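You operate a simulated robot arm through the tools that you are given. There is no shell and no other tool. Be economical: measure what you need, move in short steps, check, and stop when the job is done.

Carry out the task below with a simulated two-armed robot. There is one attempt and no reset: what you move stays moved.

Task
Fetch the blue beaker and set it on top of the teal parts box. Then take the cap off the grey short can on the top of the jug table and lay it down there. Then press the test button two times. Then stack the change pulley marked "72" from the bench top on top of the change pulley marked "57". Keep to this order. Set down upright: blue beaker.

The check looks at the end state, three seconds after you hand in, the way a careful person would. Anything else that was tipped, shoved, dropped, spilled or broken makes it a failure. Lids that push on must go on centred and level and be pressed home; caps that screw on are set level and turned clockwise until they are tight.

Robot
Two 7-joint arms with two-finger grippers on one trunk, on a base that drives. Base frame: it is fixed to the floor where the robot stands at the start and does not move with it; the origin is under the middle of the robot, x ahead of it, y to its left, z up; the surface under the hand at the start is at about z = 0.75. Readings come in m, degrees, newtons and seconds.
The left shoulder is at the start at [0.06, 0.179, 1.084], the right one opposite. With the tool pointing down near the work surface each hand reaches from about 0.1 to 0.64 m from the robot's upright axis, wherever it stands, measured 20 degrees to its own side. Places, roughly: blue beaker (6x6x7 cm) [0.5, -0.1, 0.8]; change pulley [-0.75, 4, 1]; short can [-1, 1.75, 0.75]; teal parts box (11x7x5 cm) [0, -5, 0.2]; test button [0.5, 0.4, 0.8]. Payload 1.96 kg a hand.
Tool frame (each hand has its own): the origin (TCP) lies between the finger pads and is the grasp point; the fingertips stand 0.02 m ahead of it; z points along the fingers, y is the line along which they close. The gripper opens to 0.072 m. The gripper's body begins 0.038 m behind the TCP.
Orientation is that of the tool frame in the base frame, as a unit quaternion [x, y, z, w]. With the fingers straight down and closing along the base's y, the tool's x points along the base's -x, its y along +y and its z along -z.

Tools
- The arms move only by the tool step_arm. It takes "left_increments", "right_increments" or both (then of equal length, played together; a hand with none holds still); each is a list of rows, each a list of 7 numbers: the shift along the tool's x, y, z in units of 500 mm (1.0 is 500 mm), then the turn, a rotation vector about the tool's x, y, z in units of 120 degrees (1.0 is 120 degrees), then the gripper command, from -1 (shut) to 1 (fully open), values between in proportion. In form: [[dx, dy, dz, rx, ry, rz, claw], ...]. A call has 1 to 20 rows; each row is the pose to reach, as a shift and turn from the pose commanded when the call began, along the tool's axes at that moment. A call with a number of a shift or a turn outside -1 to 1 is refused whole. Rows are played at 5 a second. More than 0.05 m and 8.6 degrees between two rows, or a gripper value outside its range, and nothing of the call is played. Where a pose cannot be reached the arm comes as near as it can. A force on the tool above 40 N (or 10 N above the force at the start of the call, whichever is more), or a blocked arm, ends the call early, and 0.2 s more pass. Each finger travels about 0.153 m/s and halts on what it meets, pressing with about 38 N; the grip force reading is that of the motor and also rises with nothing between the fingers. The clock runs only during rows and for 0.2 s after the last one: add rows that repeat a pose to give the fingers time. It gives the time, the measured TCP pose, the force on the tool (base axes), the opening and the grip force at its end, in the units of the frame above (readings bear some noise), with the torque about the TCP (base axes, N m) and any sound that the robot's microphone picked up.
- Cameras (640 x 400 px; columns grow to the right, rows downward): "scene" is now at [0.0113, 0.0211, 1.626]; the picture's right is [0.28, -0.96, 0.00], its down [-0.79, -0.23, -0.57] and it looks along [0.55, 0.16, -0.82] (base axes); focal length 263 px, centre (320, 200). "left" rides on the left gripper at [0.071, -0.019, -0.082] in its tool frame; the picture's right is [0.26, 0.97, 0.00], its down [-0.67, 0.18, -0.72] and it looks along [-0.69, 0.19, 0.70] (tool axes); focal length 280 px, centre (320, 200). "right" rides on the right gripper at [0.071, 0.019, -0.082] in its tool frame; the picture's right is [-0.26, 0.97, 0.00], its down [-0.67, -0.18, -0.71] and it looks along [-0.69, -0.19, 0.70] (tool axes); focal length 280 px, centre (320, 200). There is no depth. A picture from a camera that has moved, and an enlarged one, comes with that camera's place and axes in the base frame and with its lens.
- camera(camera): a new picture of that camera. The clock stands still meanwhile.
- raise_lower(by): slides the trunk up (or, below 0, down) by that many m; the arms and the scene camera ride with it, the base frame stays. It gives what a move gives, with no picture.
- steer(legs): drives the robot by 1 to 6 legs, each [ahead, left, turn to the left] in m, m and degrees, along the robot's own axes; the way and the turn of a leg run together, so that a leg with both is an arc; at most 1.5 m and 180 degrees a leg. The arms and the cameras ride along, it lands a little off, and it stops where it bumps. It gives what a move gives.
- turn_head(pan, tilt): turns the head with the scene camera to pan (to the left, within 86 degrees either way) and tilt (down, from -29 to 69), counted from straight ahead of the robot. It gives what a move gives.
- inspect(camera, box): a new picture of the part [left, top, right, bottom] of that camera's present view, enlarged. The clock stands still meanwhile.
- sign_off(): hands the job in; it is judged then, once.

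Go step by step. Nothing tells you exact positions but the pictures and the camera data: compare them with the known pose of the tool, close in by small moves and look again before you grip or let go. The budget is 165 turns and 138 pictures, counting those below and the enlarged ones. Unless the task says otherwise, let go and move clear before handing in, and close with one line.

The tools are called after "Call:" as a command line: name --argument value ..., lists and objects as JSON in quotes. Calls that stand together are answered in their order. step_arm: Moves the arms, as the interface text tells. Its arguments: {"type":"object","properties":{"left_increments":{"type":"array","items":{"type":"array","items":{"type":"number"}}},"right_increments":{"type":"array","items":{"type":"array","items":{"type":"number"}}}},"required":[]} The other tools are called the same way: raise_lower (by) slides the trunk up or down; steer (legs) drives the base; turn_head (pan, tilt) turns the head that bears the scene camera; camera (camera) takes a picture; inspect (camera, box) takes an enlarged picture of a part of a camera's view; sign_off () hands the job in.

At the start:

```text
time: 0.0
left_eef_pos: [0.3509, 0.3249, 1.1139]
left_tcp_rot: [0.0, 1.0, 0.0, 0.001]
left_contact_force: [-0.4, 0.9, -0.4]
left_wrist_torque: [0.01, -0.01, 0.0]
left_finger_gap: 0.0719
left_finger_force: 0.0
right_eef_pos: [0.3389, 0.0296, 1.0985]
right_tcp_rot: [0.0, 1.0, 0.0, 0.001]
right_contact_force: [0.0, -0.7, 0.6]
right_wrist_torque: [0.0, -0.03, 0.0]
right_finger_gap: 0.0716
right_finger_force: 0.1
trunk travel left (down, up): [-0.729, 0.261]
robot x, y, heading: [-0.0027, 0.0004, -0.1]
head pan, tilt: [16.1, 55.2]
```

scene: 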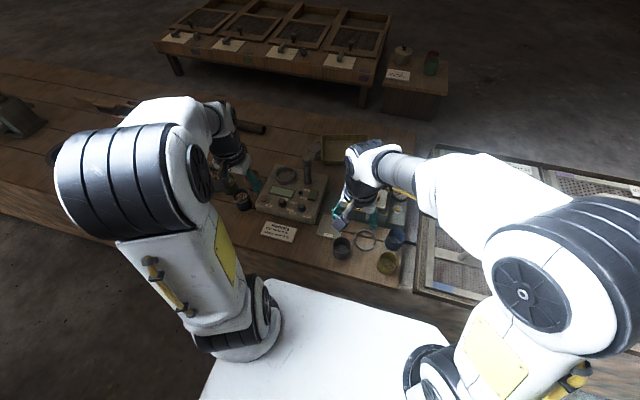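
right: 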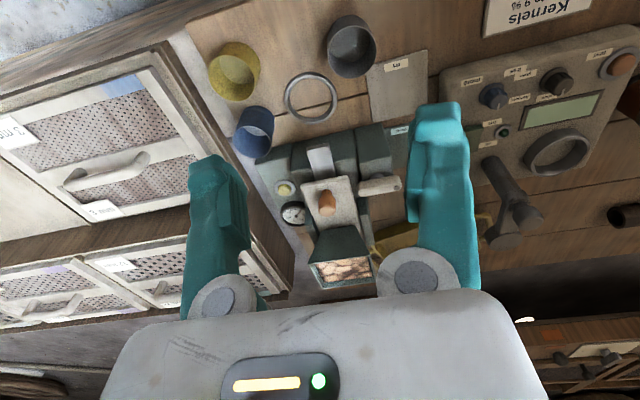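
left: 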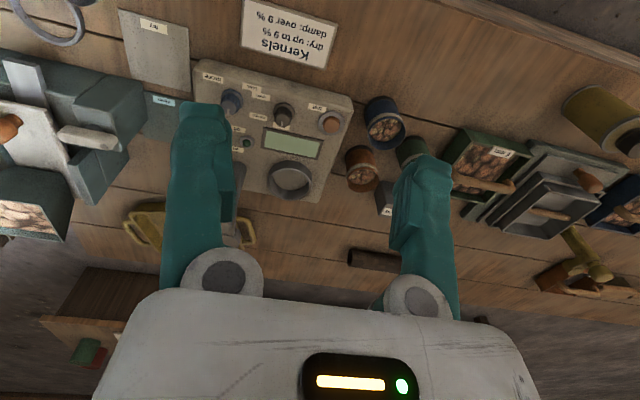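

I see a bench with beakers near the right hand and a meter device with buttons. I'll take a closer look at both hand views before moving.

Call:
inspect --camera "right" --box '[180, 0, 440, 180]'

Call:
inspect --camera "left" --box '[120, 0, 440, 200]'

Call:
inspect --camera "scene" --box '[220, 120, 440, 280]'

```text
2.22 times, centred on (310, 90) of right
camera zoom: at [0.2683, 0.0484, 1.1797], right [0.26, 0.97, 0.0], down [0.67, -0.18, 0.72], along [0.69, -0.19, -0.7], focal length 623 px, centre (342, 444)
```

zoom: 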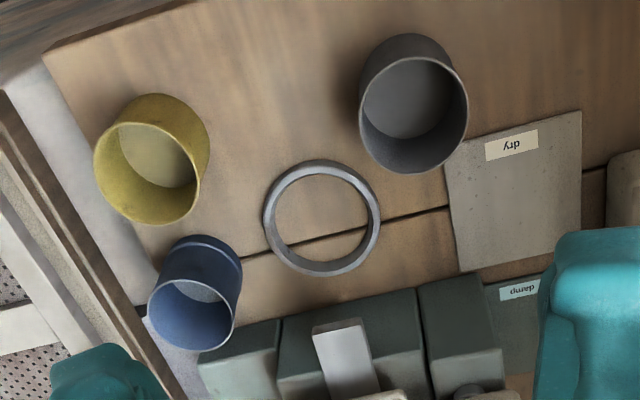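

```text
2.00 times, centred on (280, 100) of left
camera zoom: at [0.28, 0.3059, 1.1943], right [-0.26, 0.97, 0.0], down [0.67, 0.18, 0.72], along [0.69, 0.19, -0.7], focal length 561 px, centre (400, 400)
```

zoom: 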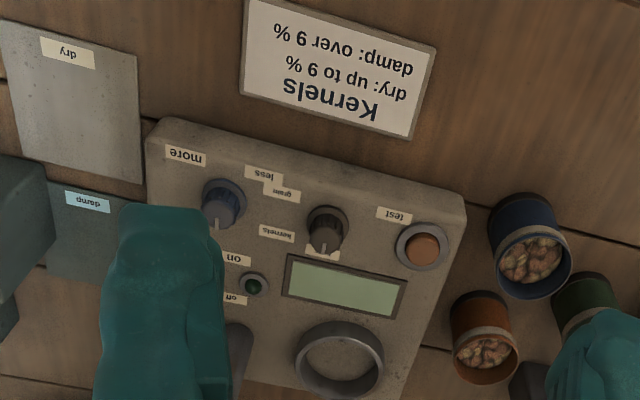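

```text
2.50 times, centred on (330, 200) of scene
camera zoom: at [0.0113, 0.0211, 1.626], right [0.28, -0.96, 0.0], down [-0.79, -0.23, -0.57], along [0.55, 0.16, -0.82], focal length 657 px, centre (295, 200)
```

zoom: 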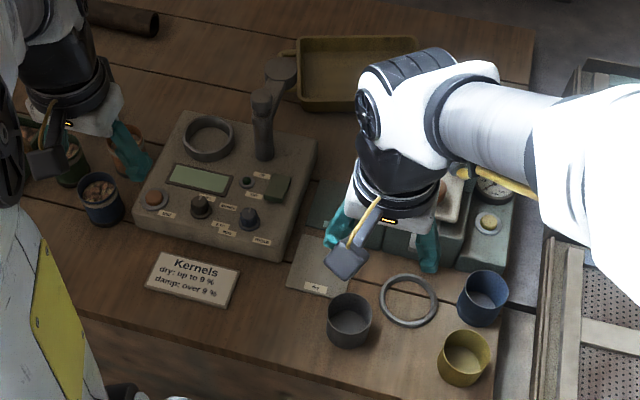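

The empty blue beaker triangulates to about (0.477, -0.113), with its rim at z≈0.82. I'll move the right hand above it.

Call:
step_arm --right_increments '[[-0.035, -0.036, 0.045, 0, 0, 0, 1], [-0.07, -0.072, 0.09, 0, 0, 0, 1], [-0.104, -0.108, 0.135, 0, 0, 0, 1], [-0.138, -0.143, 0.18, 0, 0, 0, 1], [-0.173, -0.179, 0.225, 0, 0, 0, 1], [-0.207, -0.214, 0.27, 0, 0, 0, 1], [-0.242, -0.25, 0.315, 0, 0, 0, 1], [-0.276, -0.285, 0.36, 0, 0, 0, 1], [-0.276, -0.285, 0.36, 0, 0, 0, 1]]'

Call:
camera --camera "right"

Call:
camera --camera "scene"

```text
time: 2.0
left_eef_pos: [0.3511, 0.3267, 1.1136]
left_tcp_rot: [0.0, 1.0, 0.001, 0.003]
left_contact_force: [0.3, 0.4, -0.8]
left_wrist_torque: [0.0, 0.01, -0.01]
left_finger_gap: 0.0721
left_finger_force: 0.0
right_eef_pos: [0.4762, -0.113, 0.9186]
right_tcp_rot: [0.001, 1.0, -0.001, 0.001]
right_contact_force: [0.2, 0.4, 0.3]
right_wrist_torque: [0.01, 0.0, 0.01]
right_finger_gap: 0.072
right_finger_force: 0.0
trunk travel left (down, up): [-0.729, 0.261]
robot x, y, heading: [0.0002, -0.0025, 0.0]
head pan, tilt: [16.1, 55.2]
```

```text
131 pictures are left
camera right: at [0.4063, -0.0944, 0.9991], right [0.26, 0.97, 0.0], down [0.67, -0.18, 0.72], along [0.69, -0.19, -0.7], focal length 280 px, centre (320, 200)
```

right: 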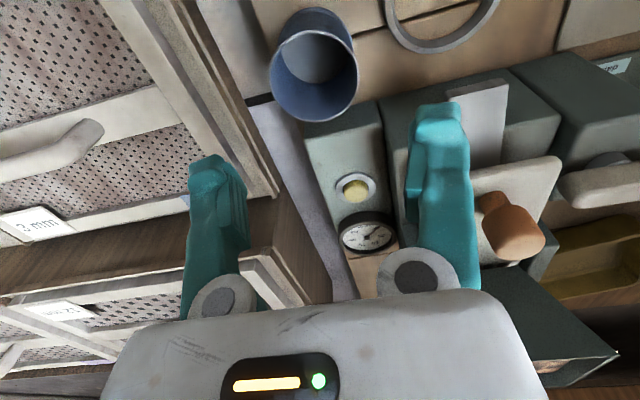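

```text
130 pictures are left
camera scene: at [0.0106, 0.0215, 1.6261], right [0.28, -0.96, 0.0], down [-0.79, -0.23, -0.57], along [0.55, 0.16, -0.82], focal length 263 px, centre (320, 200)
```

scene: 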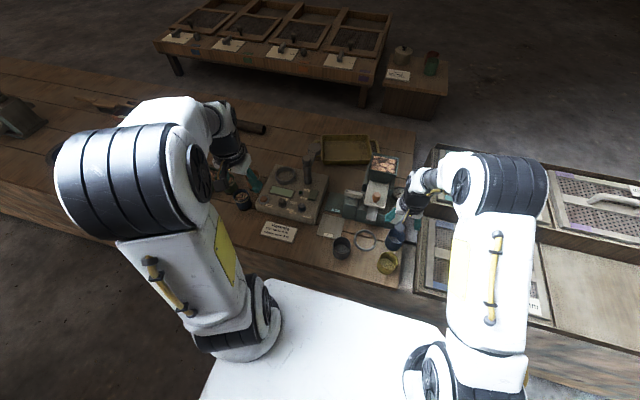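

The beaker reads (0.4745, -0.117), and the fingers will clear the tray and the instrument. I'll descend with the gripper open, then check.

Call:
step_arm --right_increments '[[0.003, -0.008, 0.06, 0, 0, 0, 1], [0.003, -0.008, 0.12, 0, 0, 0, 1], [0.003, -0.008, 0.16, 0, 0, 0, 1], [0.003, -0.008, 0.16, 0, 0, 0, 1]]'

Call:
camera --camera "right"

```text
time: 3.0
left_eef_pos: [0.3496, 0.325, 1.1136]
left_tcp_rot: [-0.001, 1.0, 0.001, 0.002]
left_contact_force: [-0.8, -0.2, -0.2]
left_wrist_torque: [0.01, -0.03, -0.01]
left_finger_gap: 0.0721
left_finger_force: 0.1
right_eef_pos: [0.4772, -0.1154, 0.8391]
right_tcp_rot: [0.0, 1.0, -0.002, 0.001]
right_contact_force: [-0.3, -0.6, -0.7]
right_wrist_torque: [0.0, 0.01, -0.05]
right_finger_gap: 0.0718
right_finger_force: 0.1
trunk travel left (down, up): [-0.729, 0.261]
robot x, y, heading: [0.0, 0.0004, -0.1]
head pan, tilt: [16.1, 55.2]
```

```text
129 pictures are left
camera right: at [0.4074, -0.0975, 0.9193], right [0.26, 0.97, 0.0], down [0.67, -0.18, 0.72], along [0.69, -0.19, -0.7], focal length 280 px, centre (320, 200)
```

right: 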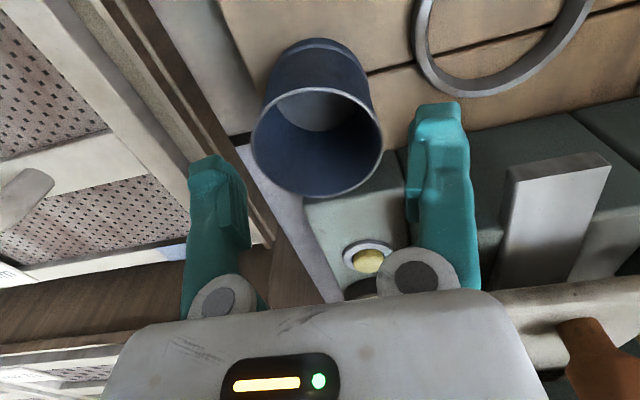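

The rim is centred between the fingers in y, with a small x correction needed. I'll lower to z≈0.797 and grip.

Call:
step_arm --right_increments '[[0.01, -0.003, 0.0, 0, 0, 0, 1], [0.01, -0.003, 0.04, 0, 0, 0, 1], [0.01, -0.003, 0.084, 0, 0, 0, 1], [0.01, -0.003, 0.084, 0, 0, 0, 1], [0.01, -0.003, 0.084, 0, 0, 0, 0.3], [0.01, -0.003, 0.084, 0, 0, 0, -0.4], [0.01, -0.003, 0.084, 0, 0, 0, -1], [0.01, -0.003, 0.084, 0, 0, 0, -1]]'

Call:
camera --camera "right"

```text
time: 4.8
left_eef_pos: [0.3488, 0.3265, 1.115]
left_tcp_rot: [0.0, 1.0, 0.001, 0.003]
left_contact_force: [-0.1, -0.2, 0.2]
left_wrist_torque: [0.0, -0.02, 0.0]
left_finger_gap: 0.0718
left_finger_force: 0.1
right_eef_pos: [0.471, -0.1187, 0.7974]
right_tcp_rot: [0.001, 1.0, -0.001, 0.002]
right_contact_force: [-1.1, 0.0, 18.1]
right_wrist_torque: [-0.03, -0.61, 0.0]
right_finger_gap: 0.0617
right_finger_force: 38.5
trunk travel left (down, up): [-0.729, 0.261]
robot x, y, heading: [-0.0025, -0.0012, -0.0]
head pan, tilt: [16.1, 55.2]
```

```text
128 pictures are left
camera right: at [0.4002, -0.0996, 0.8794], right [0.26, 0.97, 0.0], down [0.67, -0.18, 0.72], along [0.69, -0.19, -0.7], focal length 280 px, centre (320, 200)
```

right: 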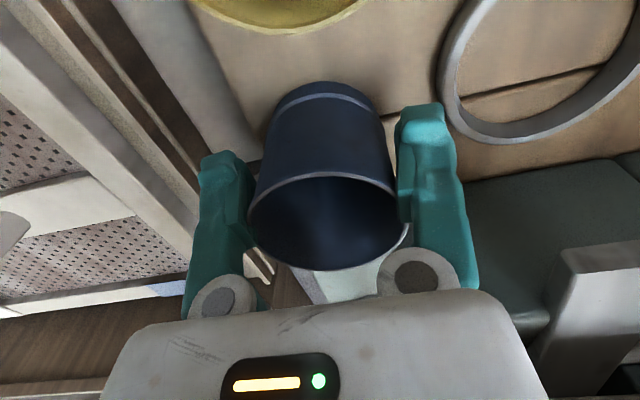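

The beaker is gripped, though there's 18 N of upward load on the palm. I'll lift slowly and watch the force.

Call:
step_arm --right_increments '[[0, 0, -0.01, 0, 0, 0, -1], [0, 0, -0.03, 0, 0, 0, -1], [0, 0, -0.06, 0, 0, 0, -1], [0, 0, -0.06, 0, 0, 0, -1]]'

Call:
camera --camera "right"

```text
time: 5.8
left_eef_pos: [0.3512, 0.3259, 1.1133]
left_tcp_rot: [-0.001, 1.0, 0.001, 0.002]
left_contact_force: [-0.3, -0.2, -1.4]
left_wrist_torque: [-0.04, 0.03, -0.05]
left_finger_gap: 0.0719
left_finger_force: 0.2
right_eef_pos: [0.4698, -0.1194, 0.8262]
right_tcp_rot: [-0.001, 1.0, -0.001, 0.0]
right_contact_force: [0.2, -0.4, -0.3]
right_wrist_torque: [-0.01, 0.02, -0.03]
right_finger_gap: 0.0489
right_finger_force: 37.9
trunk travel left (down, up): [-0.729, 0.261]
robot x, y, heading: [-0.0017, -0.0004, -0.1]
head pan, tilt: [16.1, 55.2]
```

```text
127 pictures are left
camera right: at [0.4, -0.0992, 0.9077], right [0.26, 0.97, 0.0], down [0.67, -0.18, 0.72], along [0.69, -0.19, -0.7], focal length 280 px, centre (320, 200)
```

right: 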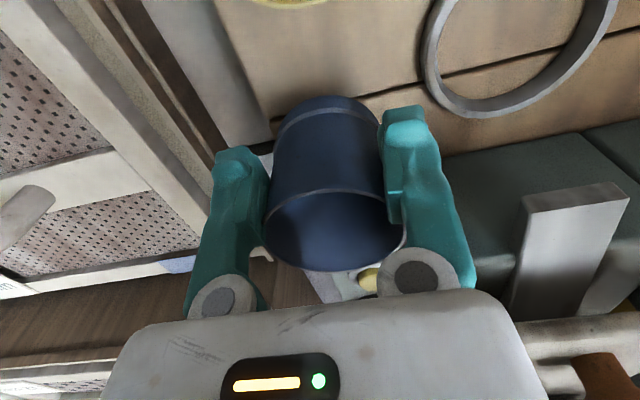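

The gap shrank to 0.049, so the beaker may have shifted in the grip. I'll check from the scene camera.

Call:
inspect --camera "scene" --box '[350, 180, 450, 290]'

Call:
inspect --camera "right" --box '[200, 60, 460, 300]'

```text
3.64 times, centred on (400, 235) of scene
camera zoom: at [0.0119, 0.0209, 1.626], right [0.28, -0.96, 0.0], down [-0.79, -0.23, -0.57], along [0.55, 0.16, -0.82], focal length 956 px, centre (29, 73)
```

zoom: 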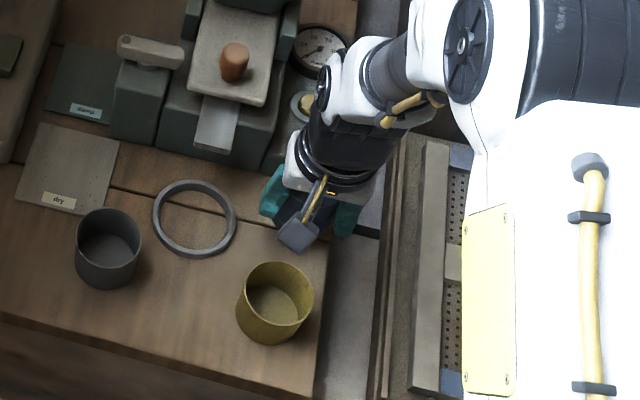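

```text
1.67 times, centred on (330, 180) of right
camera zoom: at [0.4, -0.0992, 0.9077], right [0.26, 0.97, 0.0], down [0.67, -0.18, 0.72], along [0.69, -0.19, -0.7], focal length 467 px, centre (303, 233)
```

zoom: 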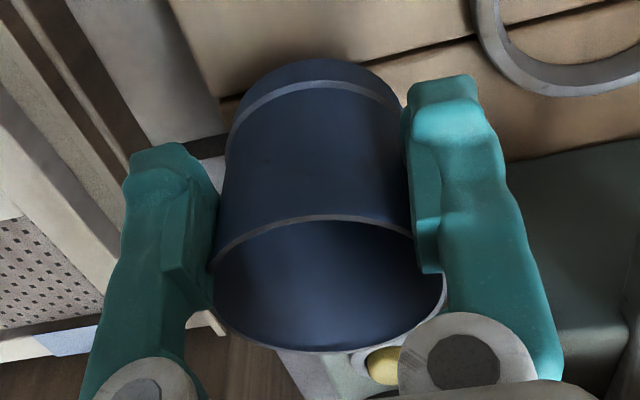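

The fingers hold the beaker off its middle, with the beaker centre further ahead in +x. I'll put it back down, release and re-centre.

Call:
step_arm --right_increments '[[0, 0, 0.02, 0, 0, 0, -1], [0, 0, 0.04, 0, 0, 0, -1], [0, 0, 0.052, 0, 0, 0, -1], [0, 0, 0.056, 0, 0, 0, -1]]'

Call:
camera --camera "right"

```text
time: 6.8
left_eef_pos: [0.3482, 0.3253, 1.1152]
left_tcp_rot: [0.0, 1.0, 0.001, 0.004]
left_contact_force: [-0.2, -0.1, -0.2]
left_wrist_torque: [-0.03, 0.02, 0.02]
left_finger_gap: 0.0722
left_finger_force: 0.0
right_eef_pos: [0.4686, -0.1185, 0.8026]
right_tcp_rot: [0.0, 1.0, -0.001, 0.003]
right_contact_force: [-8.1, -0.6, 28.0]
right_wrist_torque: [-0.08, -0.91, -0.05]
right_finger_gap: 0.0471
right_finger_force: 37.3
trunk travel left (down, up): [-0.729, 0.261]
robot x, y, heading: [-0.0021, 0.0006, 0.2]
head pan, tilt: [16.1, 55.2]
```

```text
124 pictures are left
camera right: at [0.398, -0.0995, 0.8825], right [0.26, 0.96, 0.0], down [0.67, -0.18, 0.72], along [0.69, -0.19, -0.69], focal length 280 px, centre (320, 200)
```

right: 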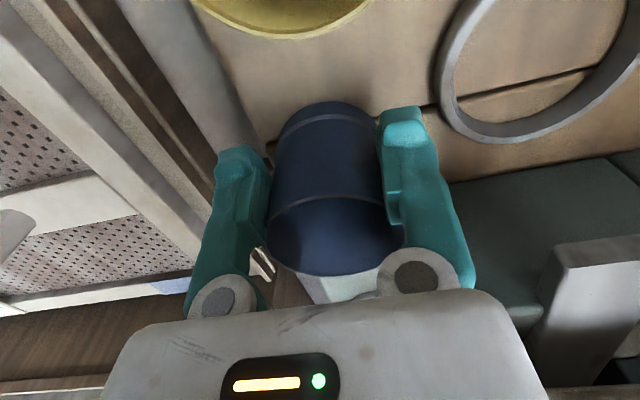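

Something contacts about 3 cm ahead of the TCP. I'll release here, back up straight and look again.

Call:
step_arm --right_increments '[[0, 0, -0.01, 0, 0, 0, -1], [0, 0, -0.01, 0, 0, 0, -0.3], [0, 0, -0.01, 0, 0, 0, 0.4], [0, 0, -0.01, 0, 0, 0, 1], [0, 0, -0.01, 0, 0, 0, 1]]'

Call:
camera --camera "right"

```text
time: 8.0
left_eef_pos: [0.3508, 0.3256, 1.1146]
left_tcp_rot: [0.001, 1.0, 0.001, 0.001]
left_contact_force: [0.0, 0.4, -0.3]
left_wrist_torque: [0.03, 0.01, 0.01]
left_finger_gap: 0.072
left_finger_force: 0.1
right_eef_pos: [0.4706, -0.1183, 0.8038]
right_tcp_rot: [0.0, 1.0, -0.001, 0.001]
right_contact_force: [-0.2, -0.1, 0.8]
right_wrist_torque: [0.02, 0.0, 0.0]
right_finger_gap: 0.072
right_finger_force: 0.0
trunk travel left (down, up): [-0.729, 0.261]
robot x, y, heading: [-0.0006, 0.0009, -0.0]
head pan, tilt: [16.1, 55.2]
```

```text
123 pictures are left
camera right: at [0.4004, -0.1001, 0.8854], right [0.26, 0.97, 0.0], down [0.67, -0.18, 0.72], along [0.69, -0.19, -0.7], focal length 280 px, centre (320, 200)
```

right: 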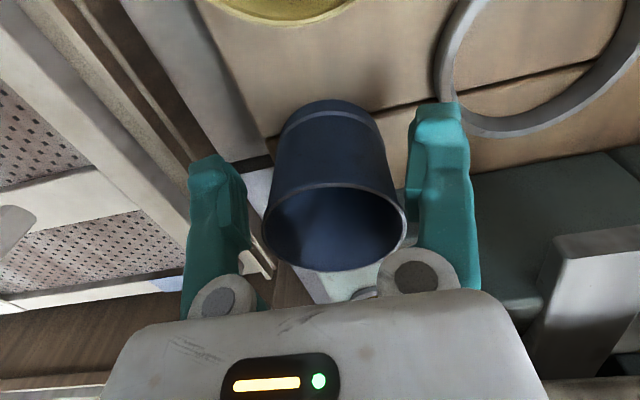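

The beaker has slid forward to about (0.492, -0.119), standing upright, with the rim near z=0.81. I'll shift the hand 2 cm ahead and grip again a little higher.

Call:
step_arm --right_increments '[[0, 0, -0.02, 0, 0, 0, 1], [-0.022, -0.002, -0.02, 0, 0, 0, 1], [-0.043, -0.002, -0.02, 0, 0, 0, 1], [-0.043, -0.002, -0.02, 0, 0, 0, 1]]'

Call:
camera --camera "right"

```text
time: 9.0
left_eef_pos: [0.3501, 0.3261, 1.1139]
left_tcp_rot: [0.001, 1.0, 0.002, 0.001]
left_contact_force: [0.5, 0.1, 0.4]
left_wrist_torque: [0.01, -0.02, 0.01]
left_finger_gap: 0.0723
left_finger_force: 0.0
right_eef_pos: [0.4918, -0.1195, 0.8149]
right_tcp_rot: [0.0, 1.0, 0.0, 0.001]
right_contact_force: [0.8, -0.1, -1.4]
right_wrist_torque: [0.0, -0.01, 0.0]
right_finger_gap: 0.0718
right_finger_force: 0.1
trunk travel left (down, up): [-0.729, 0.261]
robot x, y, heading: [0.0012, 0.0006, -0.3]
head pan, tilt: [16.1, 55.2]
```

```text
122 pictures are left
camera right: at [0.4222, -0.1011, 0.896], right [0.26, 0.97, 0.0], down [0.67, -0.18, 0.72], along [0.69, -0.19, -0.7], focal length 280 px, centre (320, 200)
```

right: 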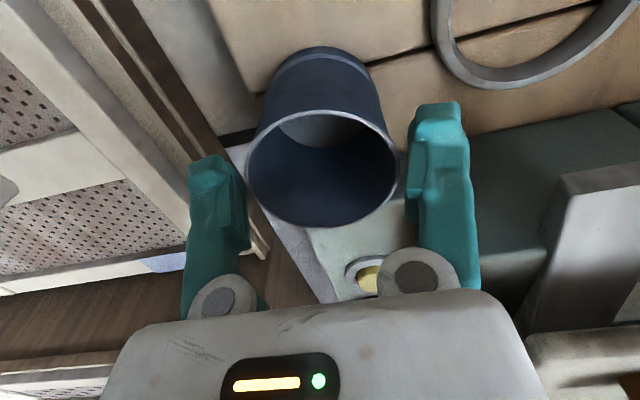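

The beaker is now centred on the TCP in both x and y. I'll lower 2 cm and close.

Call:
step_arm --right_increments '[[0, 0, 0.02, 0, 0, 0, 1], [0, 0, 0.036, 0, 0, 0, 1], [0, 0, 0.036, 0, 0, 0, 0.8], [0, 0, 0.036, 0, 0, 0, 0.3], [0, 0, 0.036, 0, 0, 0, -0.4], [0, 0, 0.036, 0, 0, 0, -1], [0, 0, 0.036, 0, 0, 0, -1]]'

Call:
camera --camera "right"

```text
time: 10.2
left_eef_pos: [0.3475, 0.3261, 1.1137]
left_tcp_rot: [0.0, 1.0, 0.002, 0.003]
left_contact_force: [-0.2, -0.6, 0.4]
left_wrist_torque: [-0.03, 0.0, 0.0]
left_finger_gap: 0.0721
left_finger_force: 0.0
right_eef_pos: [0.4923, -0.1189, 0.7991]
right_tcp_rot: [0.0, 1.0, 0.0, 0.005]
right_contact_force: [-5.7, 0.8, 22.1]
right_wrist_torque: [-0.06, 0.45, -0.01]
right_finger_gap: 0.0689
right_finger_force: 37.8
trunk travel left (down, up): [-0.729, 0.261]
robot x, y, heading: [0.0005, -0.0017, 0.1]
head pan, tilt: [16.1, 55.2]
stopped in row 6 (right hand): the force on the tool passed its limit at 41 N (the readings are from after the stop); the commanded pose is now the measured one
```

```text
121 pictures are left
camera right: at [0.4216, -0.1006, 0.8797], right [0.26, 0.96, 0.0], down [0.67, -0.18, 0.72], along [0.7, -0.19, -0.69], focal length 280 px, centre (320, 200)
```

right: 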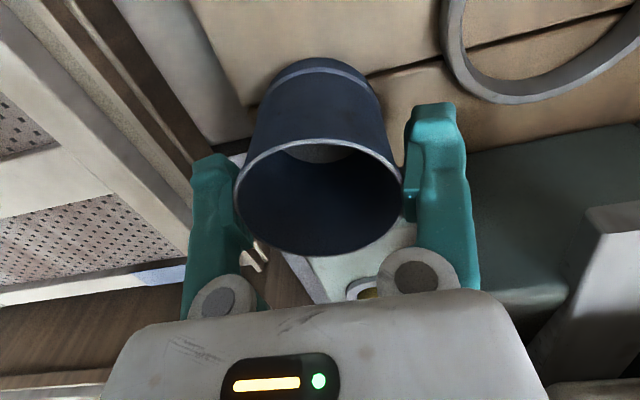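

The fingers stall at 0.069, so the beaker is nearly as wide as the gripper opens and a straddle grip squirts. I'll open, rise and switch to gripping its wall.

Call:
step_arm --right_increments '[[0, 0, 0, 0, 0, 0, 1], [0, 0, 0, 0, 0, 0, 1], [0, 0, -0.05, 0, 0, 0, 1], [0, 0, -0.1, 0, 0, 0, 1], [0.04, 0, -0.16, 0, 0, 0, 1], [0.08, 0, -0.2, 0, 0, 0, 1], [0.08, 0, -0.2, 0, 0, 0, 1]]'

Call:
camera --camera "right"

Call:
inspect --camera "scene" --box '[330, 180, 450, 290]'

```text
time: 11.8
left_eef_pos: [0.3515, 0.3254, 1.113]
left_tcp_rot: [0.0, 1.0, 0.0, 0.002]
left_contact_force: [-0.2, -0.1, -0.3]
left_wrist_torque: [0.02, -0.01, -0.01]
left_finger_gap: 0.0722
left_finger_force: 0.0
right_eef_pos: [0.4537, -0.1186, 0.897]
right_tcp_rot: [0.0, 1.0, 0.0, 0.003]
right_contact_force: [0.1, -0.3, -0.1]
right_wrist_torque: [0.02, 0.0, 0.0]
right_finger_gap: 0.072
right_finger_force: 0.2
trunk travel left (down, up): [-0.729, 0.261]
robot x, y, heading: [-0.0009, 0.0012, -0.1]
head pan, tilt: [16.1, 55.2]
```

```text
120 pictures are left
camera right: at [0.384, -0.0993, 0.9776], right [0.26, 0.97, 0.0], down [0.67, -0.18, 0.72], along [0.69, -0.19, -0.69], focal length 280 px, centre (320, 200)
```

right: 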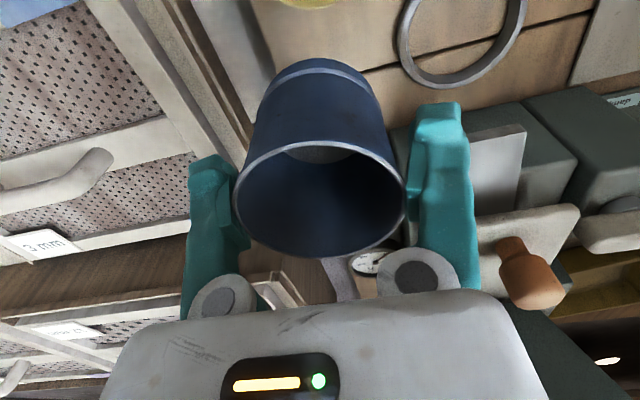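

```text
3.64 times, centred on (390, 235) of scene
camera zoom: at [0.0125, 0.021, 1.626], right [0.28, -0.96, 0.0], down [-0.79, -0.23, -0.57], along [0.55, 0.16, -0.82], focal length 956 px, centre (66, 73)
```

zoom: 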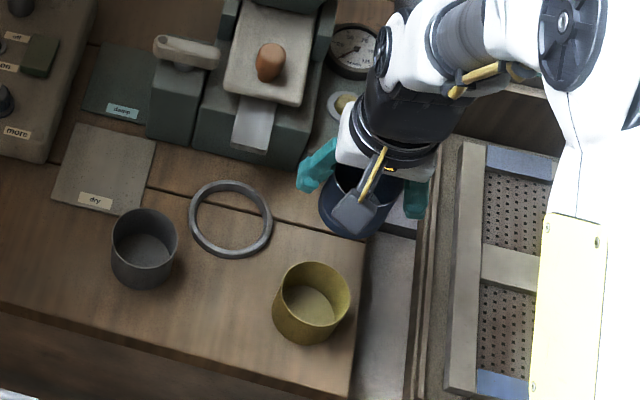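

The beaker came up with the hand, wedged between the fully open fingers. I'll carry it back down to clear bench at x≈0.465 before regrasping.

Call:
step_arm --right_increments '[[-0.01, 0, 0.02, 0, 0, 0, 1], [-0.02, 0, 0.06, 0, 0, 0, 1], [-0.02, 0, 0.1, 0, 0, 0, 1], [-0.02, 0, 0.14, 0, 0, 0, 1], [-0.02, 0, 0.165, 0, 0, 0, 1], [-0.02, 0, 0.175, 0, 0, 0, 1], [-0.02, 0, 0.175, 0, 0, 0, 1]]'

Call:
camera --camera "right"

Call:
inspect --camera "scene" --box '[330, 180, 450, 290]'

```text
time: 13.4
left_eef_pos: [0.3519, 0.3257, 1.1148]
left_tcp_rot: [0.0, 1.0, 0.001, 0.002]
left_contact_force: [0.3, 0.9, -0.1]
left_wrist_torque: [-0.01, -0.03, -0.01]
left_finger_gap: 0.0722
left_finger_force: 0.0
right_eef_pos: [0.4616, -0.1206, 0.809]
right_tcp_rot: [0.0, 1.0, 0.001, 0.004]
right_contact_force: [0.1, 0.1, -0.6]
right_wrist_torque: [-0.03, -0.01, -0.01]
right_finger_gap: 0.0722
right_finger_force: 0.3
trunk travel left (down, up): [-0.729, 0.261]
robot x, y, heading: [0.0, 0.0005, 0.0]
head pan, tilt: [16.1, 55.2]
```

```text
118 pictures are left
camera right: at [0.392, -0.1011, 0.8899], right [0.26, 0.96, 0.0], down [0.67, -0.18, 0.72], along [0.69, -0.19, -0.69], focal length 280 px, centre (320, 200)
```

right: 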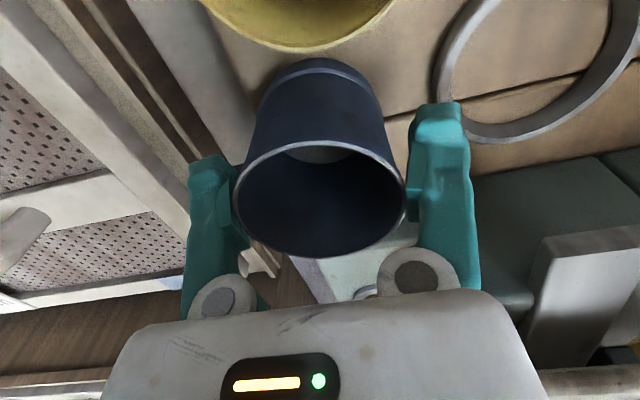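

```text
3.64 times, centred on (390, 235) of scene
camera zoom: at [0.0116, 0.0211, 1.626], right [0.28, -0.96, 0.0], down [-0.79, -0.23, -0.57], along [0.55, 0.16, -0.82], focal length 956 px, centre (66, 73)
```

zoom: 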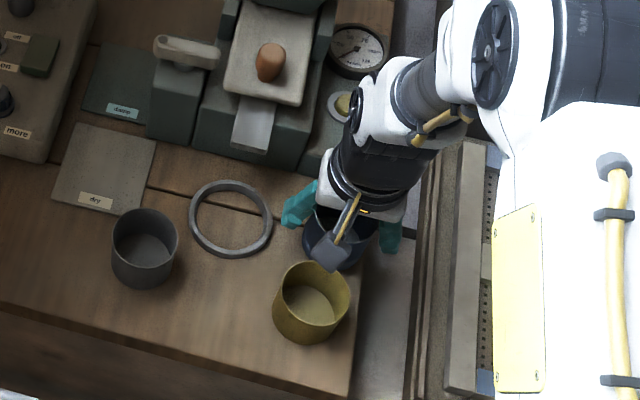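

The beaker is still held, with no contact yet at z=0.809. I'll lower in millimetres until it touches.

Call:
step_arm --right_increments '[[0, 0, 0.006, 0, 0, 0, 1], [0, 0, 0.012, 0, 0, 0, 1], [0, 0, 0.016, 0, 0, 0, 1], [0, 0, 0.02, 0, 0, 0, 1]]'

```text
time: 14.4
left_eef_pos: [0.3508, 0.3246, 1.1139]
left_tcp_rot: [-0.001, 1.0, 0.001, 0.002]
left_contact_force: [0.1, -0.9, 0.0]
left_wrist_torque: [0.01, 0.0, 0.01]
left_finger_gap: 0.0721
left_finger_force: 0.1
right_eef_pos: [0.4637, -0.1207, 0.7997]
right_tcp_rot: [-0.001, 1.0, -0.001, 0.004]
right_contact_force: [0.4, -0.3, -1.3]
right_wrist_torque: [0.04, 0.02, 0.0]
right_finger_gap: 0.0718
right_finger_force: 0.1
trunk travel left (down, up): [-0.729, 0.261]
robot x, y, heading: [-0.0049, 0.0, 0.0]
head pan, tilt: [16.1, 55.2]
```

Call:
step_arm --right_increments '[[0, 0, 0.006, 0, 0, 0, 1], [0, 0, 0.012, 0, 0, 0, 1], [0, 0, 0.018, 0, 0, 0, 1], [0, 0, 0.022, 0, 0, 0, 1]]'

Call:
camera --camera "right"

```text
time: 15.1
left_eef_pos: [0.3462, 0.3254, 1.1158]
left_tcp_rot: [0.0, 1.0, 0.001, 0.004]
left_contact_force: [-0.2, -1.3, -0.4]
left_wrist_torque: [0.01, 0.02, 0.02]
left_finger_gap: 0.0716
left_finger_force: 0.0
right_eef_pos: [0.4633, -0.12, 0.7981]
right_tcp_rot: [0.002, 1.0, 0.0, 0.008]
right_contact_force: [-9.5, -1.7, 27.5]
right_wrist_torque: [0.0, 0.34, 0.01]
right_finger_gap: 0.0724
right_finger_force: 0.1
trunk travel left (down, up): [-0.729, 0.261]
robot x, y, heading: [-0.0023, -0.0022, -0.0]
head pan, tilt: [16.1, 55.2]
stopped in row 3 (right hand): the force on the tool passed its limit at 45 N (the readings are from after the stop); the commanded pose is now the measured one
```

```text
116 pictures are left
camera right: at [0.3928, -0.1008, 0.8778], right [0.26, 0.96, 0.0], down [0.66, -0.18, 0.73], along [0.7, -0.19, -0.69], focal length 280 px, centre (320, 200)
```

right: 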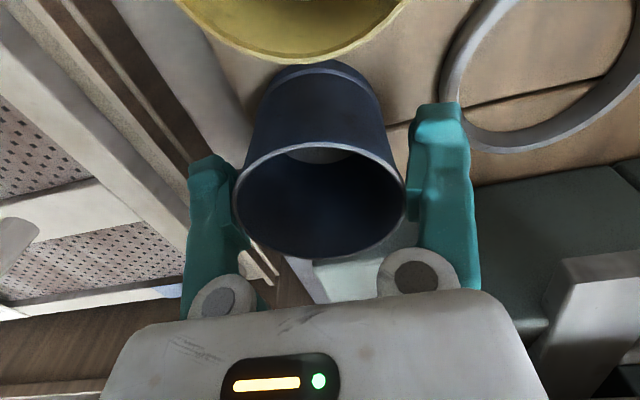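

The beaker's base is on the bench. To free it, I'll close the fingers slightly while backing the hand 1.2 cm, so it slips out forward, then open.

Call:
step_arm --right_increments '[[0, 0, -0.003, 0, 0, 0, 1], [0.008, 0, -0.003, 0, 0, 0, 0.8], [0.018, 0, -0.003, 0, 0, 0, 0.65], [0.026, 0, -0.003, 0, 0, 0, 0.6], [0.026, 0, -0.003, 0, 0, 0, 0.6], [0.026, 0, -0.003, 0, 0, 0, 1], [0.026, 0, -0.003, 0, 0, 0, 1]]'

Call:
camera --camera "right"

```text
time: 16.7
left_eef_pos: [0.3507, 0.325, 1.1147]
left_tcp_rot: [0.0, 1.0, 0.002, 0.003]
left_contact_force: [-0.1, 0.4, 0.4]
left_wrist_torque: [0.02, 0.0, 0.02]
left_finger_gap: 0.0721
left_finger_force: 0.1
right_eef_pos: [0.4518, -0.1201, 0.7973]
right_tcp_rot: [0.0, 1.0, -0.002, 0.006]
right_contact_force: [3.2, 1.7, 18.3]
right_wrist_torque: [0.07, 0.01, -0.01]
right_finger_gap: 0.072
right_finger_force: 0.3
trunk travel left (down, up): [-0.729, 0.261]
robot x, y, heading: [0.0014, -0.0021, -0.2]
head pan, tilt: [16.1, 55.2]
```

```text
115 pictures are left
camera right: at [0.3809, -0.1007, 0.8775], right [0.26, 0.96, 0.0], down [0.67, -0.18, 0.72], along [0.7, -0.19, -0.69], focal length 280 px, centre (320, 200)
```

right: 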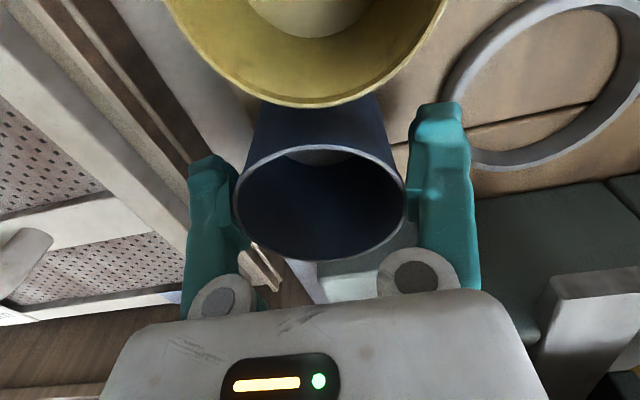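

The beaker still follows the open hand, which is odd. I'll look closely at both contact points.

Call:
inspect --camera "right" --box '[180, 90, 480, 300]'

Call:
inspect --camera "scene" --box '[360, 210, 420, 280]'

Call:
camera --camera "left"

```text
1.90 times, centred on (330, 195) of right
camera zoom: at [0.3809, -0.1007, 0.8775], right [0.26, 0.96, 0.0], down [0.67, -0.18, 0.72], along [0.7, -0.19, -0.69], focal length 534 px, centre (301, 210)
```

zoom: 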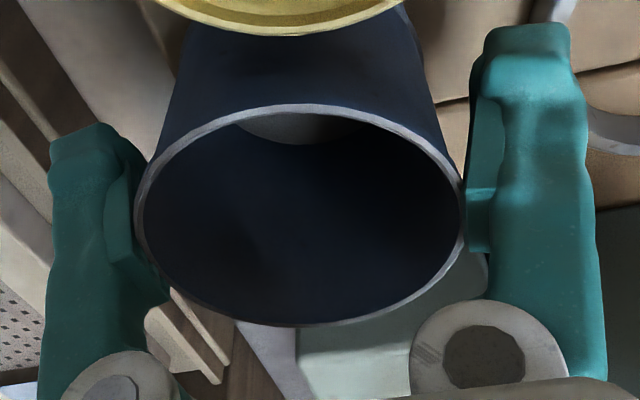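

```text
5.71 times, centred on (390, 245) of scene
camera zoom: at [0.0098, 0.0219, 1.6261], right [0.28, -0.96, 0.0], down [-0.79, -0.23, -0.57], along [0.55, 0.16, -0.82], focal length 1502 px, centre (-80, -57)
```

zoom: 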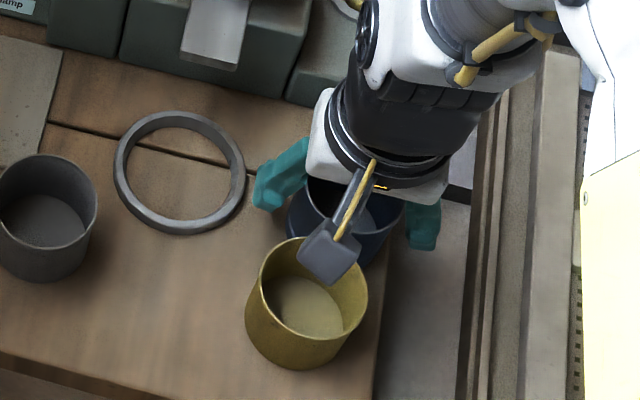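

```text
112 pictures are left
camera left: at [0.279, 0.3065, 1.1944], right [-0.26, 0.97, 0.0], down [0.67, 0.18, 0.72], along [0.69, 0.19, -0.69], focal length 280 px, centre (320, 200)
```

left: 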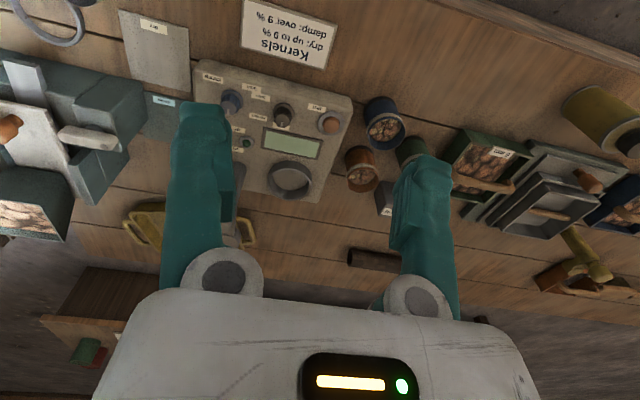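

The scene view puts the beaker at about 7 cm wide, so it's jammed in the 7.2 cm opening. I'll free it by yawing the hand back and forth while rising slowly.

Call:
step_arm --right_increments '[[0, 0, -0.004, 0, 0, 0.035, 1], [0, 0, -0.008, 0, 0, -0.03, 1], [0, 0, -0.012, 0, 0, 0.035, 1], [0, 0, -0.016, 0, 0, -0.03, 1], [0, 0, -0.02, 0, 0, 0.035, 1], [0, 0, -0.024, 0, 0, -0.03, 1], [0, 0, -0.028, 0, 0, 0.035, 1], [0, 0, -0.032, 0, 0, -0.03, 1], [0, 0, -0.036, 0, 0, 0.0, 1], [0, 0, -0.036, 0, 0, 0.0, 1]]'

Call:
camera --camera "right"

```text
time: 18.9
left_eef_pos: [0.3501, 0.3249, 1.1145]
left_tcp_rot: [0.0, 1.0, 0.001, 0.003]
left_contact_force: [-1.0, -0.2, -0.3]
left_wrist_torque: [-0.01, -0.01, -0.03]
left_finger_gap: 0.0718
left_finger_force: 0.2
right_eef_pos: [0.4523, -0.1202, 0.8143]
right_tcp_rot: [0.0, 1.0, 0.001, 0.006]
right_contact_force: [0.6, 0.1, -1.0]
right_wrist_torque: [0.0, -0.03, 0.01]
right_finger_gap: 0.0723
right_finger_force: 0.4
trunk travel left (down, up): [-0.729, 0.261]
robot x, y, heading: [0.0005, -0.0012, -0.2]
head pan, tilt: [16.1, 55.2]
```

```text
111 pictures are left
camera right: at [0.3819, -0.1007, 0.8944], right [0.26, 0.96, 0.0], down [0.67, -0.18, 0.72], along [0.7, -0.19, -0.69], focal length 280 px, centre (320, 200)
```

right: 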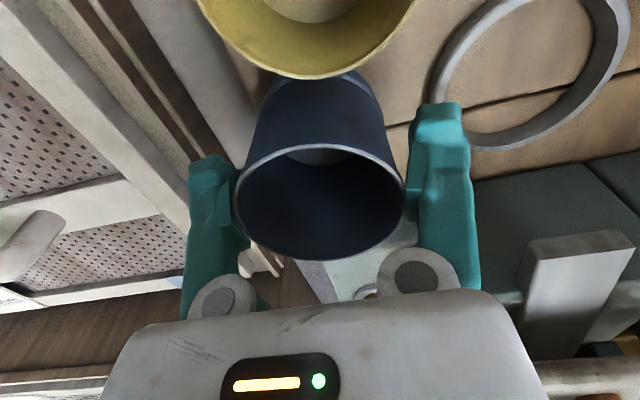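

It's still clinging, with the beaker about 1.2 cm ahead of the TCP, so only a few mm of relative backward slide should free it. I'll move ahead, press the base on the bench for friction, then pull the hand back with slight rocking.

Call:
step_arm --right_increments '[[-0.03, 0, 0.0, 0, 0, 0, 1], [-0.036, 0, 0.02, 0, 0, 0, 1], [-0.036, 0, 0.032, 0, 0, 0, 1], [-0.036, 0, 0.036, 0, 0, 0, 1], [-0.036, 0, 0.038, 0, 0, 0, 1]]'

```text
time: 20.1
left_eef_pos: [0.3488, 0.3246, 1.116]
left_tcp_rot: [0.0, 1.0, 0.001, 0.003]
left_contact_force: [0.8, 0.3, -0.8]
left_wrist_torque: [-0.01, 0.01, 0.05]
left_finger_gap: 0.072
left_finger_force: 0.0
right_eef_pos: [0.4708, -0.1201, 0.7966]
right_tcp_rot: [0.0, 1.0, 0.0, 0.008]
right_contact_force: [-0.6, -0.3, 20.5]
right_wrist_torque: [-0.03, 0.34, 0.02]
right_finger_gap: 0.0724
right_finger_force: 0.2
trunk travel left (down, up): [-0.729, 0.261]
robot x, y, heading: [0.0019, 0.0004, -0.1]
head pan, tilt: [16.1, 55.2]
```

Call:
step_arm --right_increments '[[0.01, 0, 0.004, 0, 0, 0, 1], [0.02, 0, 0.004, 0.015, 0, 0, 1], [0.03, 0, 0.004, -0.015, 0, 0, 1], [0.04, 0, 0.004, 0.015, 0, 0, 1], [0.05, 0, 0.004, -0.015, 0, 0, 1], [0.06, 0, 0.004, 0, 0, 0, 1]]'

Call:
camera --camera "right"

```text
time: 20.5
left_eef_pos: [0.3481, 0.3245, 1.1141]
left_tcp_rot: [0.0, 1.0, 0.001, 0.002]
left_contact_force: [1.2, 0.1, 0.6]
left_wrist_torque: [-0.02, -0.02, 0.01]
left_finger_gap: 0.0718
left_finger_force: 0.1
right_eef_pos: [0.4702, -0.12, 0.7979]
right_tcp_rot: [0.001, 1.0, -0.001, 0.013]
right_contact_force: [-3.3, 0.0, 19.6]
right_wrist_torque: [0.05, 0.64, 0.02]
right_finger_gap: 0.0722
right_finger_force: 0.0
trunk travel left (down, up): [-0.729, 0.261]
robot x, y, heading: [0.0018, -0.0016, -0.1]
head pan, tilt: [16.1, 55.2]
stopped in row 2 (right hand): the force on the tool passed its limit at 44 N (the readings are from after the stop); the commanded pose is now the measured one
```

```text
110 pictures are left
camera right: at [0.3979, -0.1002, 0.877], right [0.26, 0.96, 0.0], down [0.65, -0.18, 0.73], along [0.71, -0.19, -0.68], focal length 280 px, centre (320, 200)
```

right: 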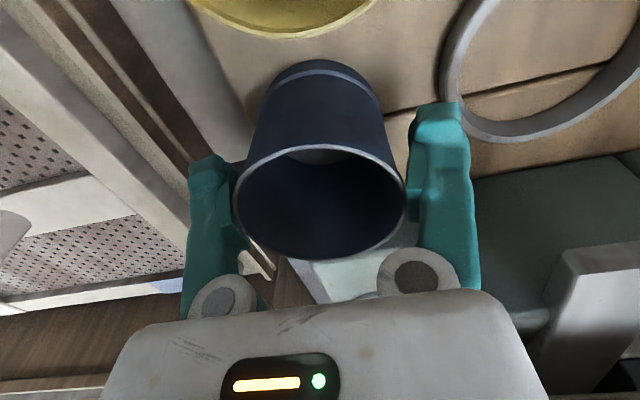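

Pressing down works better, since the bench braces the beaker. I'll square the hand and twist it while pushing down gently, to slide past the tight rim.

Call:
step_arm --right_increments '[[0, 0, -0.002, 0, 0.012, 0.0, 1], [0, 0, 0.0, 0, 0.012, 0.03, 1], [0, 0, 0.002, 0, 0.012, -0.03, 1], [0, 0, 0.003, 0, 0.012, 0.03, 1], [0, 0, 0.004, 0, 0.012, -0.03, 1], [0, 0, 0.005, 0, 0.012, 0.03, 1], [0, 0, 0.006, 0, 0.012, -0.03, 1], [0, 0, 0.006, 0, 0.012, 0.0, 1]]'

Call:
camera --camera "right"

```text
time: 21.8
left_eef_pos: [0.3466, 0.3266, 1.115]
left_tcp_rot: [0.0, 1.0, 0.001, 0.004]
left_contact_force: [-0.2, -0.4, -0.2]
left_wrist_torque: [0.01, -0.02, -0.03]
left_finger_gap: 0.0719
left_finger_force: 0.1
right_eef_pos: [0.4702, -0.1193, 0.7976]
right_tcp_rot: [-0.017, 1.0, -0.001, 0.004]
right_contact_force: [-7.4, 1.8, 25.1]
right_wrist_torque: [0.05, 0.1, -0.01]
right_finger_gap: 0.0722
right_finger_force: 0.1
trunk travel left (down, up): [-0.729, 0.261]
robot x, y, heading: [-0.0026, 0.0021, -0.2]
head pan, tilt: [16.1, 55.2]
stopped in row 6 (right hand): the force on the tool passed its limit at 41 N (the readings are from after the stop); the commanded pose is now the measured one
```

```text
109 pictures are left
camera right: at [0.3997, -0.1032, 0.8781], right [0.23, 0.97, 0.0], down [0.68, -0.16, 0.72], along [0.7, -0.16, -0.69], focal length 280 px, centre (320, 200)
```

right: 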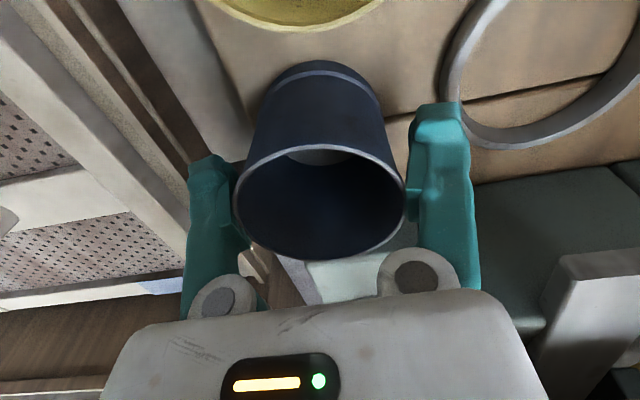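

The beaker is locked rigidly in the open fingers. I'll lift it to open air, then use the left hand, held horizontally, to hold its lower body while the right hand pulls off.

Call:
step_arm --right_increments '[[0, 0, -0.06, 0, 0, 0, 1], [0, 0, -0.12, 0, 0, 0, 1], [0.01, 0.02, -0.18, 0, 0, 0, 1], [0.02, 0.04, -0.24, 0, 0, 0, 1], [0.04, 0.06, -0.3, 0, 0, 0, 1], [0.06, 0.08, -0.36, 0, 0, 0, 1], [0.08, 0.1, -0.42, 0, 0, 0, 1], [0.08, 0.118, -0.464, 0, 0, 0, 1], [0.08, 0.118, -0.464, 0, 0, 0, 1]]' --left_increments '[[0.03, 0, 0, 0.03, 0.03, -0.03, 0.0], [0.06, 0, 0, 0.065, 0.065, -0.065, 0.2], [0.06, 0, 0, 0.1, 0.1, -0.1, 0.5], [0.06, 0, 0, 0.135, 0.135, -0.135, 1], [0.06, 0, 0, 0.17, 0.17, -0.17, 1], [0.06, 0, 0, 0.205, 0.205, -0.205, 1], [0.06, 0, 0, 0.24, 0.24, -0.24, 1], [0.06, 0, 0, 0.275, 0.275, -0.275, 1], [0.06, 0, 0, 0.31, 0.31, -0.31, 1]]'

Call:
camera --camera "scene"

Call:
camera --camera "right"

```text
time: 23.8
left_eef_pos: [0.3507, 0.1982, 1.0268]
left_tcp_rot: [-0.306, 0.895, -0.279, -0.166]
left_contact_force: [-0.6, 0.7, -0.4]
left_wrist_torque: [0.02, 0.02, -0.06]
left_finger_gap: 0.0721
left_finger_force: 0.1
left hand out of reach, approached as far as the arm can: row 1, 2, 3, 4, 5, 6, 7, 8, 9
right_eef_pos: [0.4318, -0.0626, 1.0251]
right_tcp_rot: [-0.017, 1.0, -0.002, 0.0]
right_contact_force: [0.7, -0.1, -0.4]
right_wrist_torque: [0.01, 0.01, 0.0]
right_finger_gap: 0.0724
right_finger_force: 0.4
trunk travel left (down, up): [-0.729, 0.261]
robot x, y, heading: [-0.0014, -0.0006, 0.0]
head pan, tilt: [16.1, 55.2]
```

```text
108 pictures are left
camera scene: at [0.0155, 0.0207, 1.626], right [0.28, -0.96, 0.0], down [-0.79, -0.23, -0.57], along [0.55, 0.16, -0.82], focal length 263 px, centre (320, 200)
```

scene: 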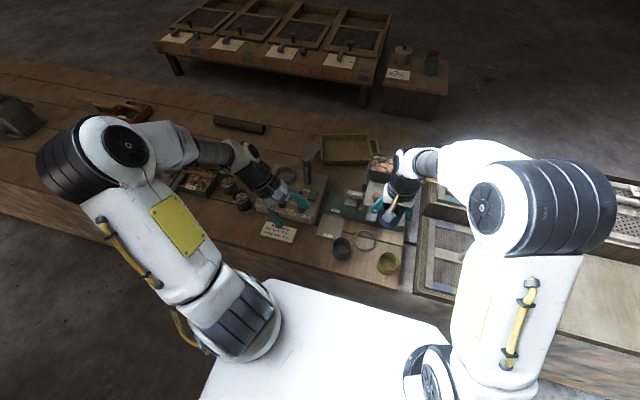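

```text
107 pictures are left
camera right: at [0.3612, -0.0458, 1.1064], right [0.23, 0.97, 0.0], down [0.68, -0.16, 0.72], along [0.7, -0.17, -0.7], focal length 280 px, centre (320, 200)
```

right: 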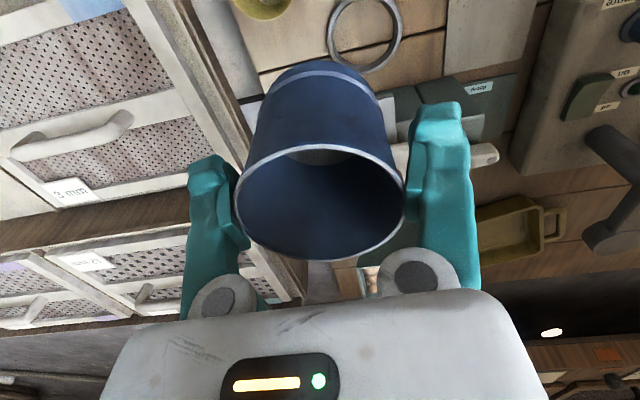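

The beaker rides securely. The left arm swung about its wrist, so I'll try the full horizontal orientation at a more central, more forward position.

Call:
step_arm --left_increments '[[0, 0, 0, 0, 0, 0, 1], [0, 0, 0, 0, 0, 0, 1]]'

```text
time: 24.4
left_eef_pos: [0.3482, 0.1987, 1.0276]
left_tcp_rot: [-0.305, 0.895, -0.279, -0.166]
left_contact_force: [-0.3, 0.1, -0.2]
left_wrist_torque: [0.0, -0.03, 0.0]
left_finger_gap: 0.0719
left_finger_force: 0.1
right_eef_pos: [0.4303, -0.0628, 1.0264]
right_tcp_rot: [-0.018, 1.0, -0.002, 0.001]
right_contact_force: [0.2, -0.7, -1.0]
right_wrist_torque: [0.01, -0.04, 0.01]
right_finger_gap: 0.072
right_finger_force: 0.2
trunk travel left (down, up): [-0.729, 0.261]
robot x, y, heading: [-0.0029, -0.002, -0.1]
head pan, tilt: [16.1, 55.2]
```

Call:
step_arm --left_increments '[[-0.013, -0.024, 0.016, 0.035, 0.035, -0.035, 1], [-0.027, -0.048, 0.032, 0.07, 0.07, -0.07, 1], [-0.04, -0.072, 0.048, 0.105, 0.105, -0.105, 1], [-0.053, -0.097, 0.065, 0.14, 0.14, -0.14, 1], [-0.067, -0.121, 0.081, 0.175, 0.175, -0.175, 1], [-0.08, -0.145, 0.097, 0.21, 0.21, -0.21, 1], [-0.094, -0.169, 0.113, 0.245, 0.245, -0.245, 1], [-0.107, -0.193, 0.129, 0.279, 0.279, -0.279, 1], [-0.107, -0.193, 0.129, 0.279, 0.279, -0.279, 1]]'

Call:
camera --camera "left"

Call:
camera --camera "scene"

```text
time: 26.4
left_eef_pos: [0.4387, 0.125, 0.9906]
left_tcp_rot: [-0.487, 0.573, -0.535, -0.385]
left_contact_force: [-0.4, -0.5, 0.5]
left_wrist_torque: [-0.01, -0.04, 0.06]
left_finger_gap: 0.0719
left_finger_force: 0.0
left hand out of reach, approached as far as the arm can: row 2, 3, 4, 5, 6, 7
right_eef_pos: [0.428, -0.063, 1.027]
right_tcp_rot: [-0.017, 1.0, 0.0, 0.001]
right_contact_force: [-0.7, 0.7, -0.8]
right_wrist_torque: [0.0, -0.01, -0.01]
right_finger_gap: 0.0723
right_finger_force: 1.0
trunk travel left (down, up): [-0.729, 0.261]
robot x, y, heading: [0.0069, 0.0013, -0.0]
head pan, tilt: [16.1, 55.2]
```

```text
106 pictures are left
camera left: at [0.4353, 0.1978, 1.0743], right [-1.0, -0.08, 0.02], down [-0.08, 0.8, -0.6], along [0.03, -0.6, -0.8], focal length 280 px, centre (320, 200)
```

left: 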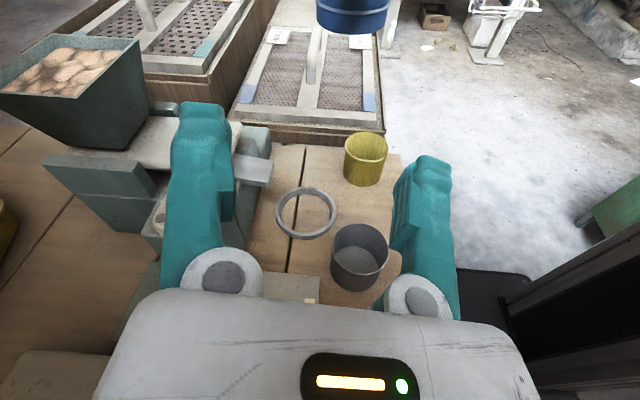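

```text
105 pictures are left
camera scene: at [0.0096, 0.0195, 1.6261], right [0.28, -0.96, 0.0], down [-0.79, -0.23, -0.57], along [0.55, 0.16, -0.82], focal length 263 px, centre (320, 200)
```

scene: 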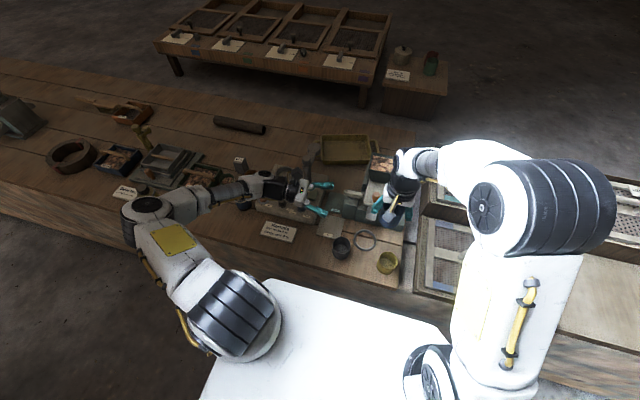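

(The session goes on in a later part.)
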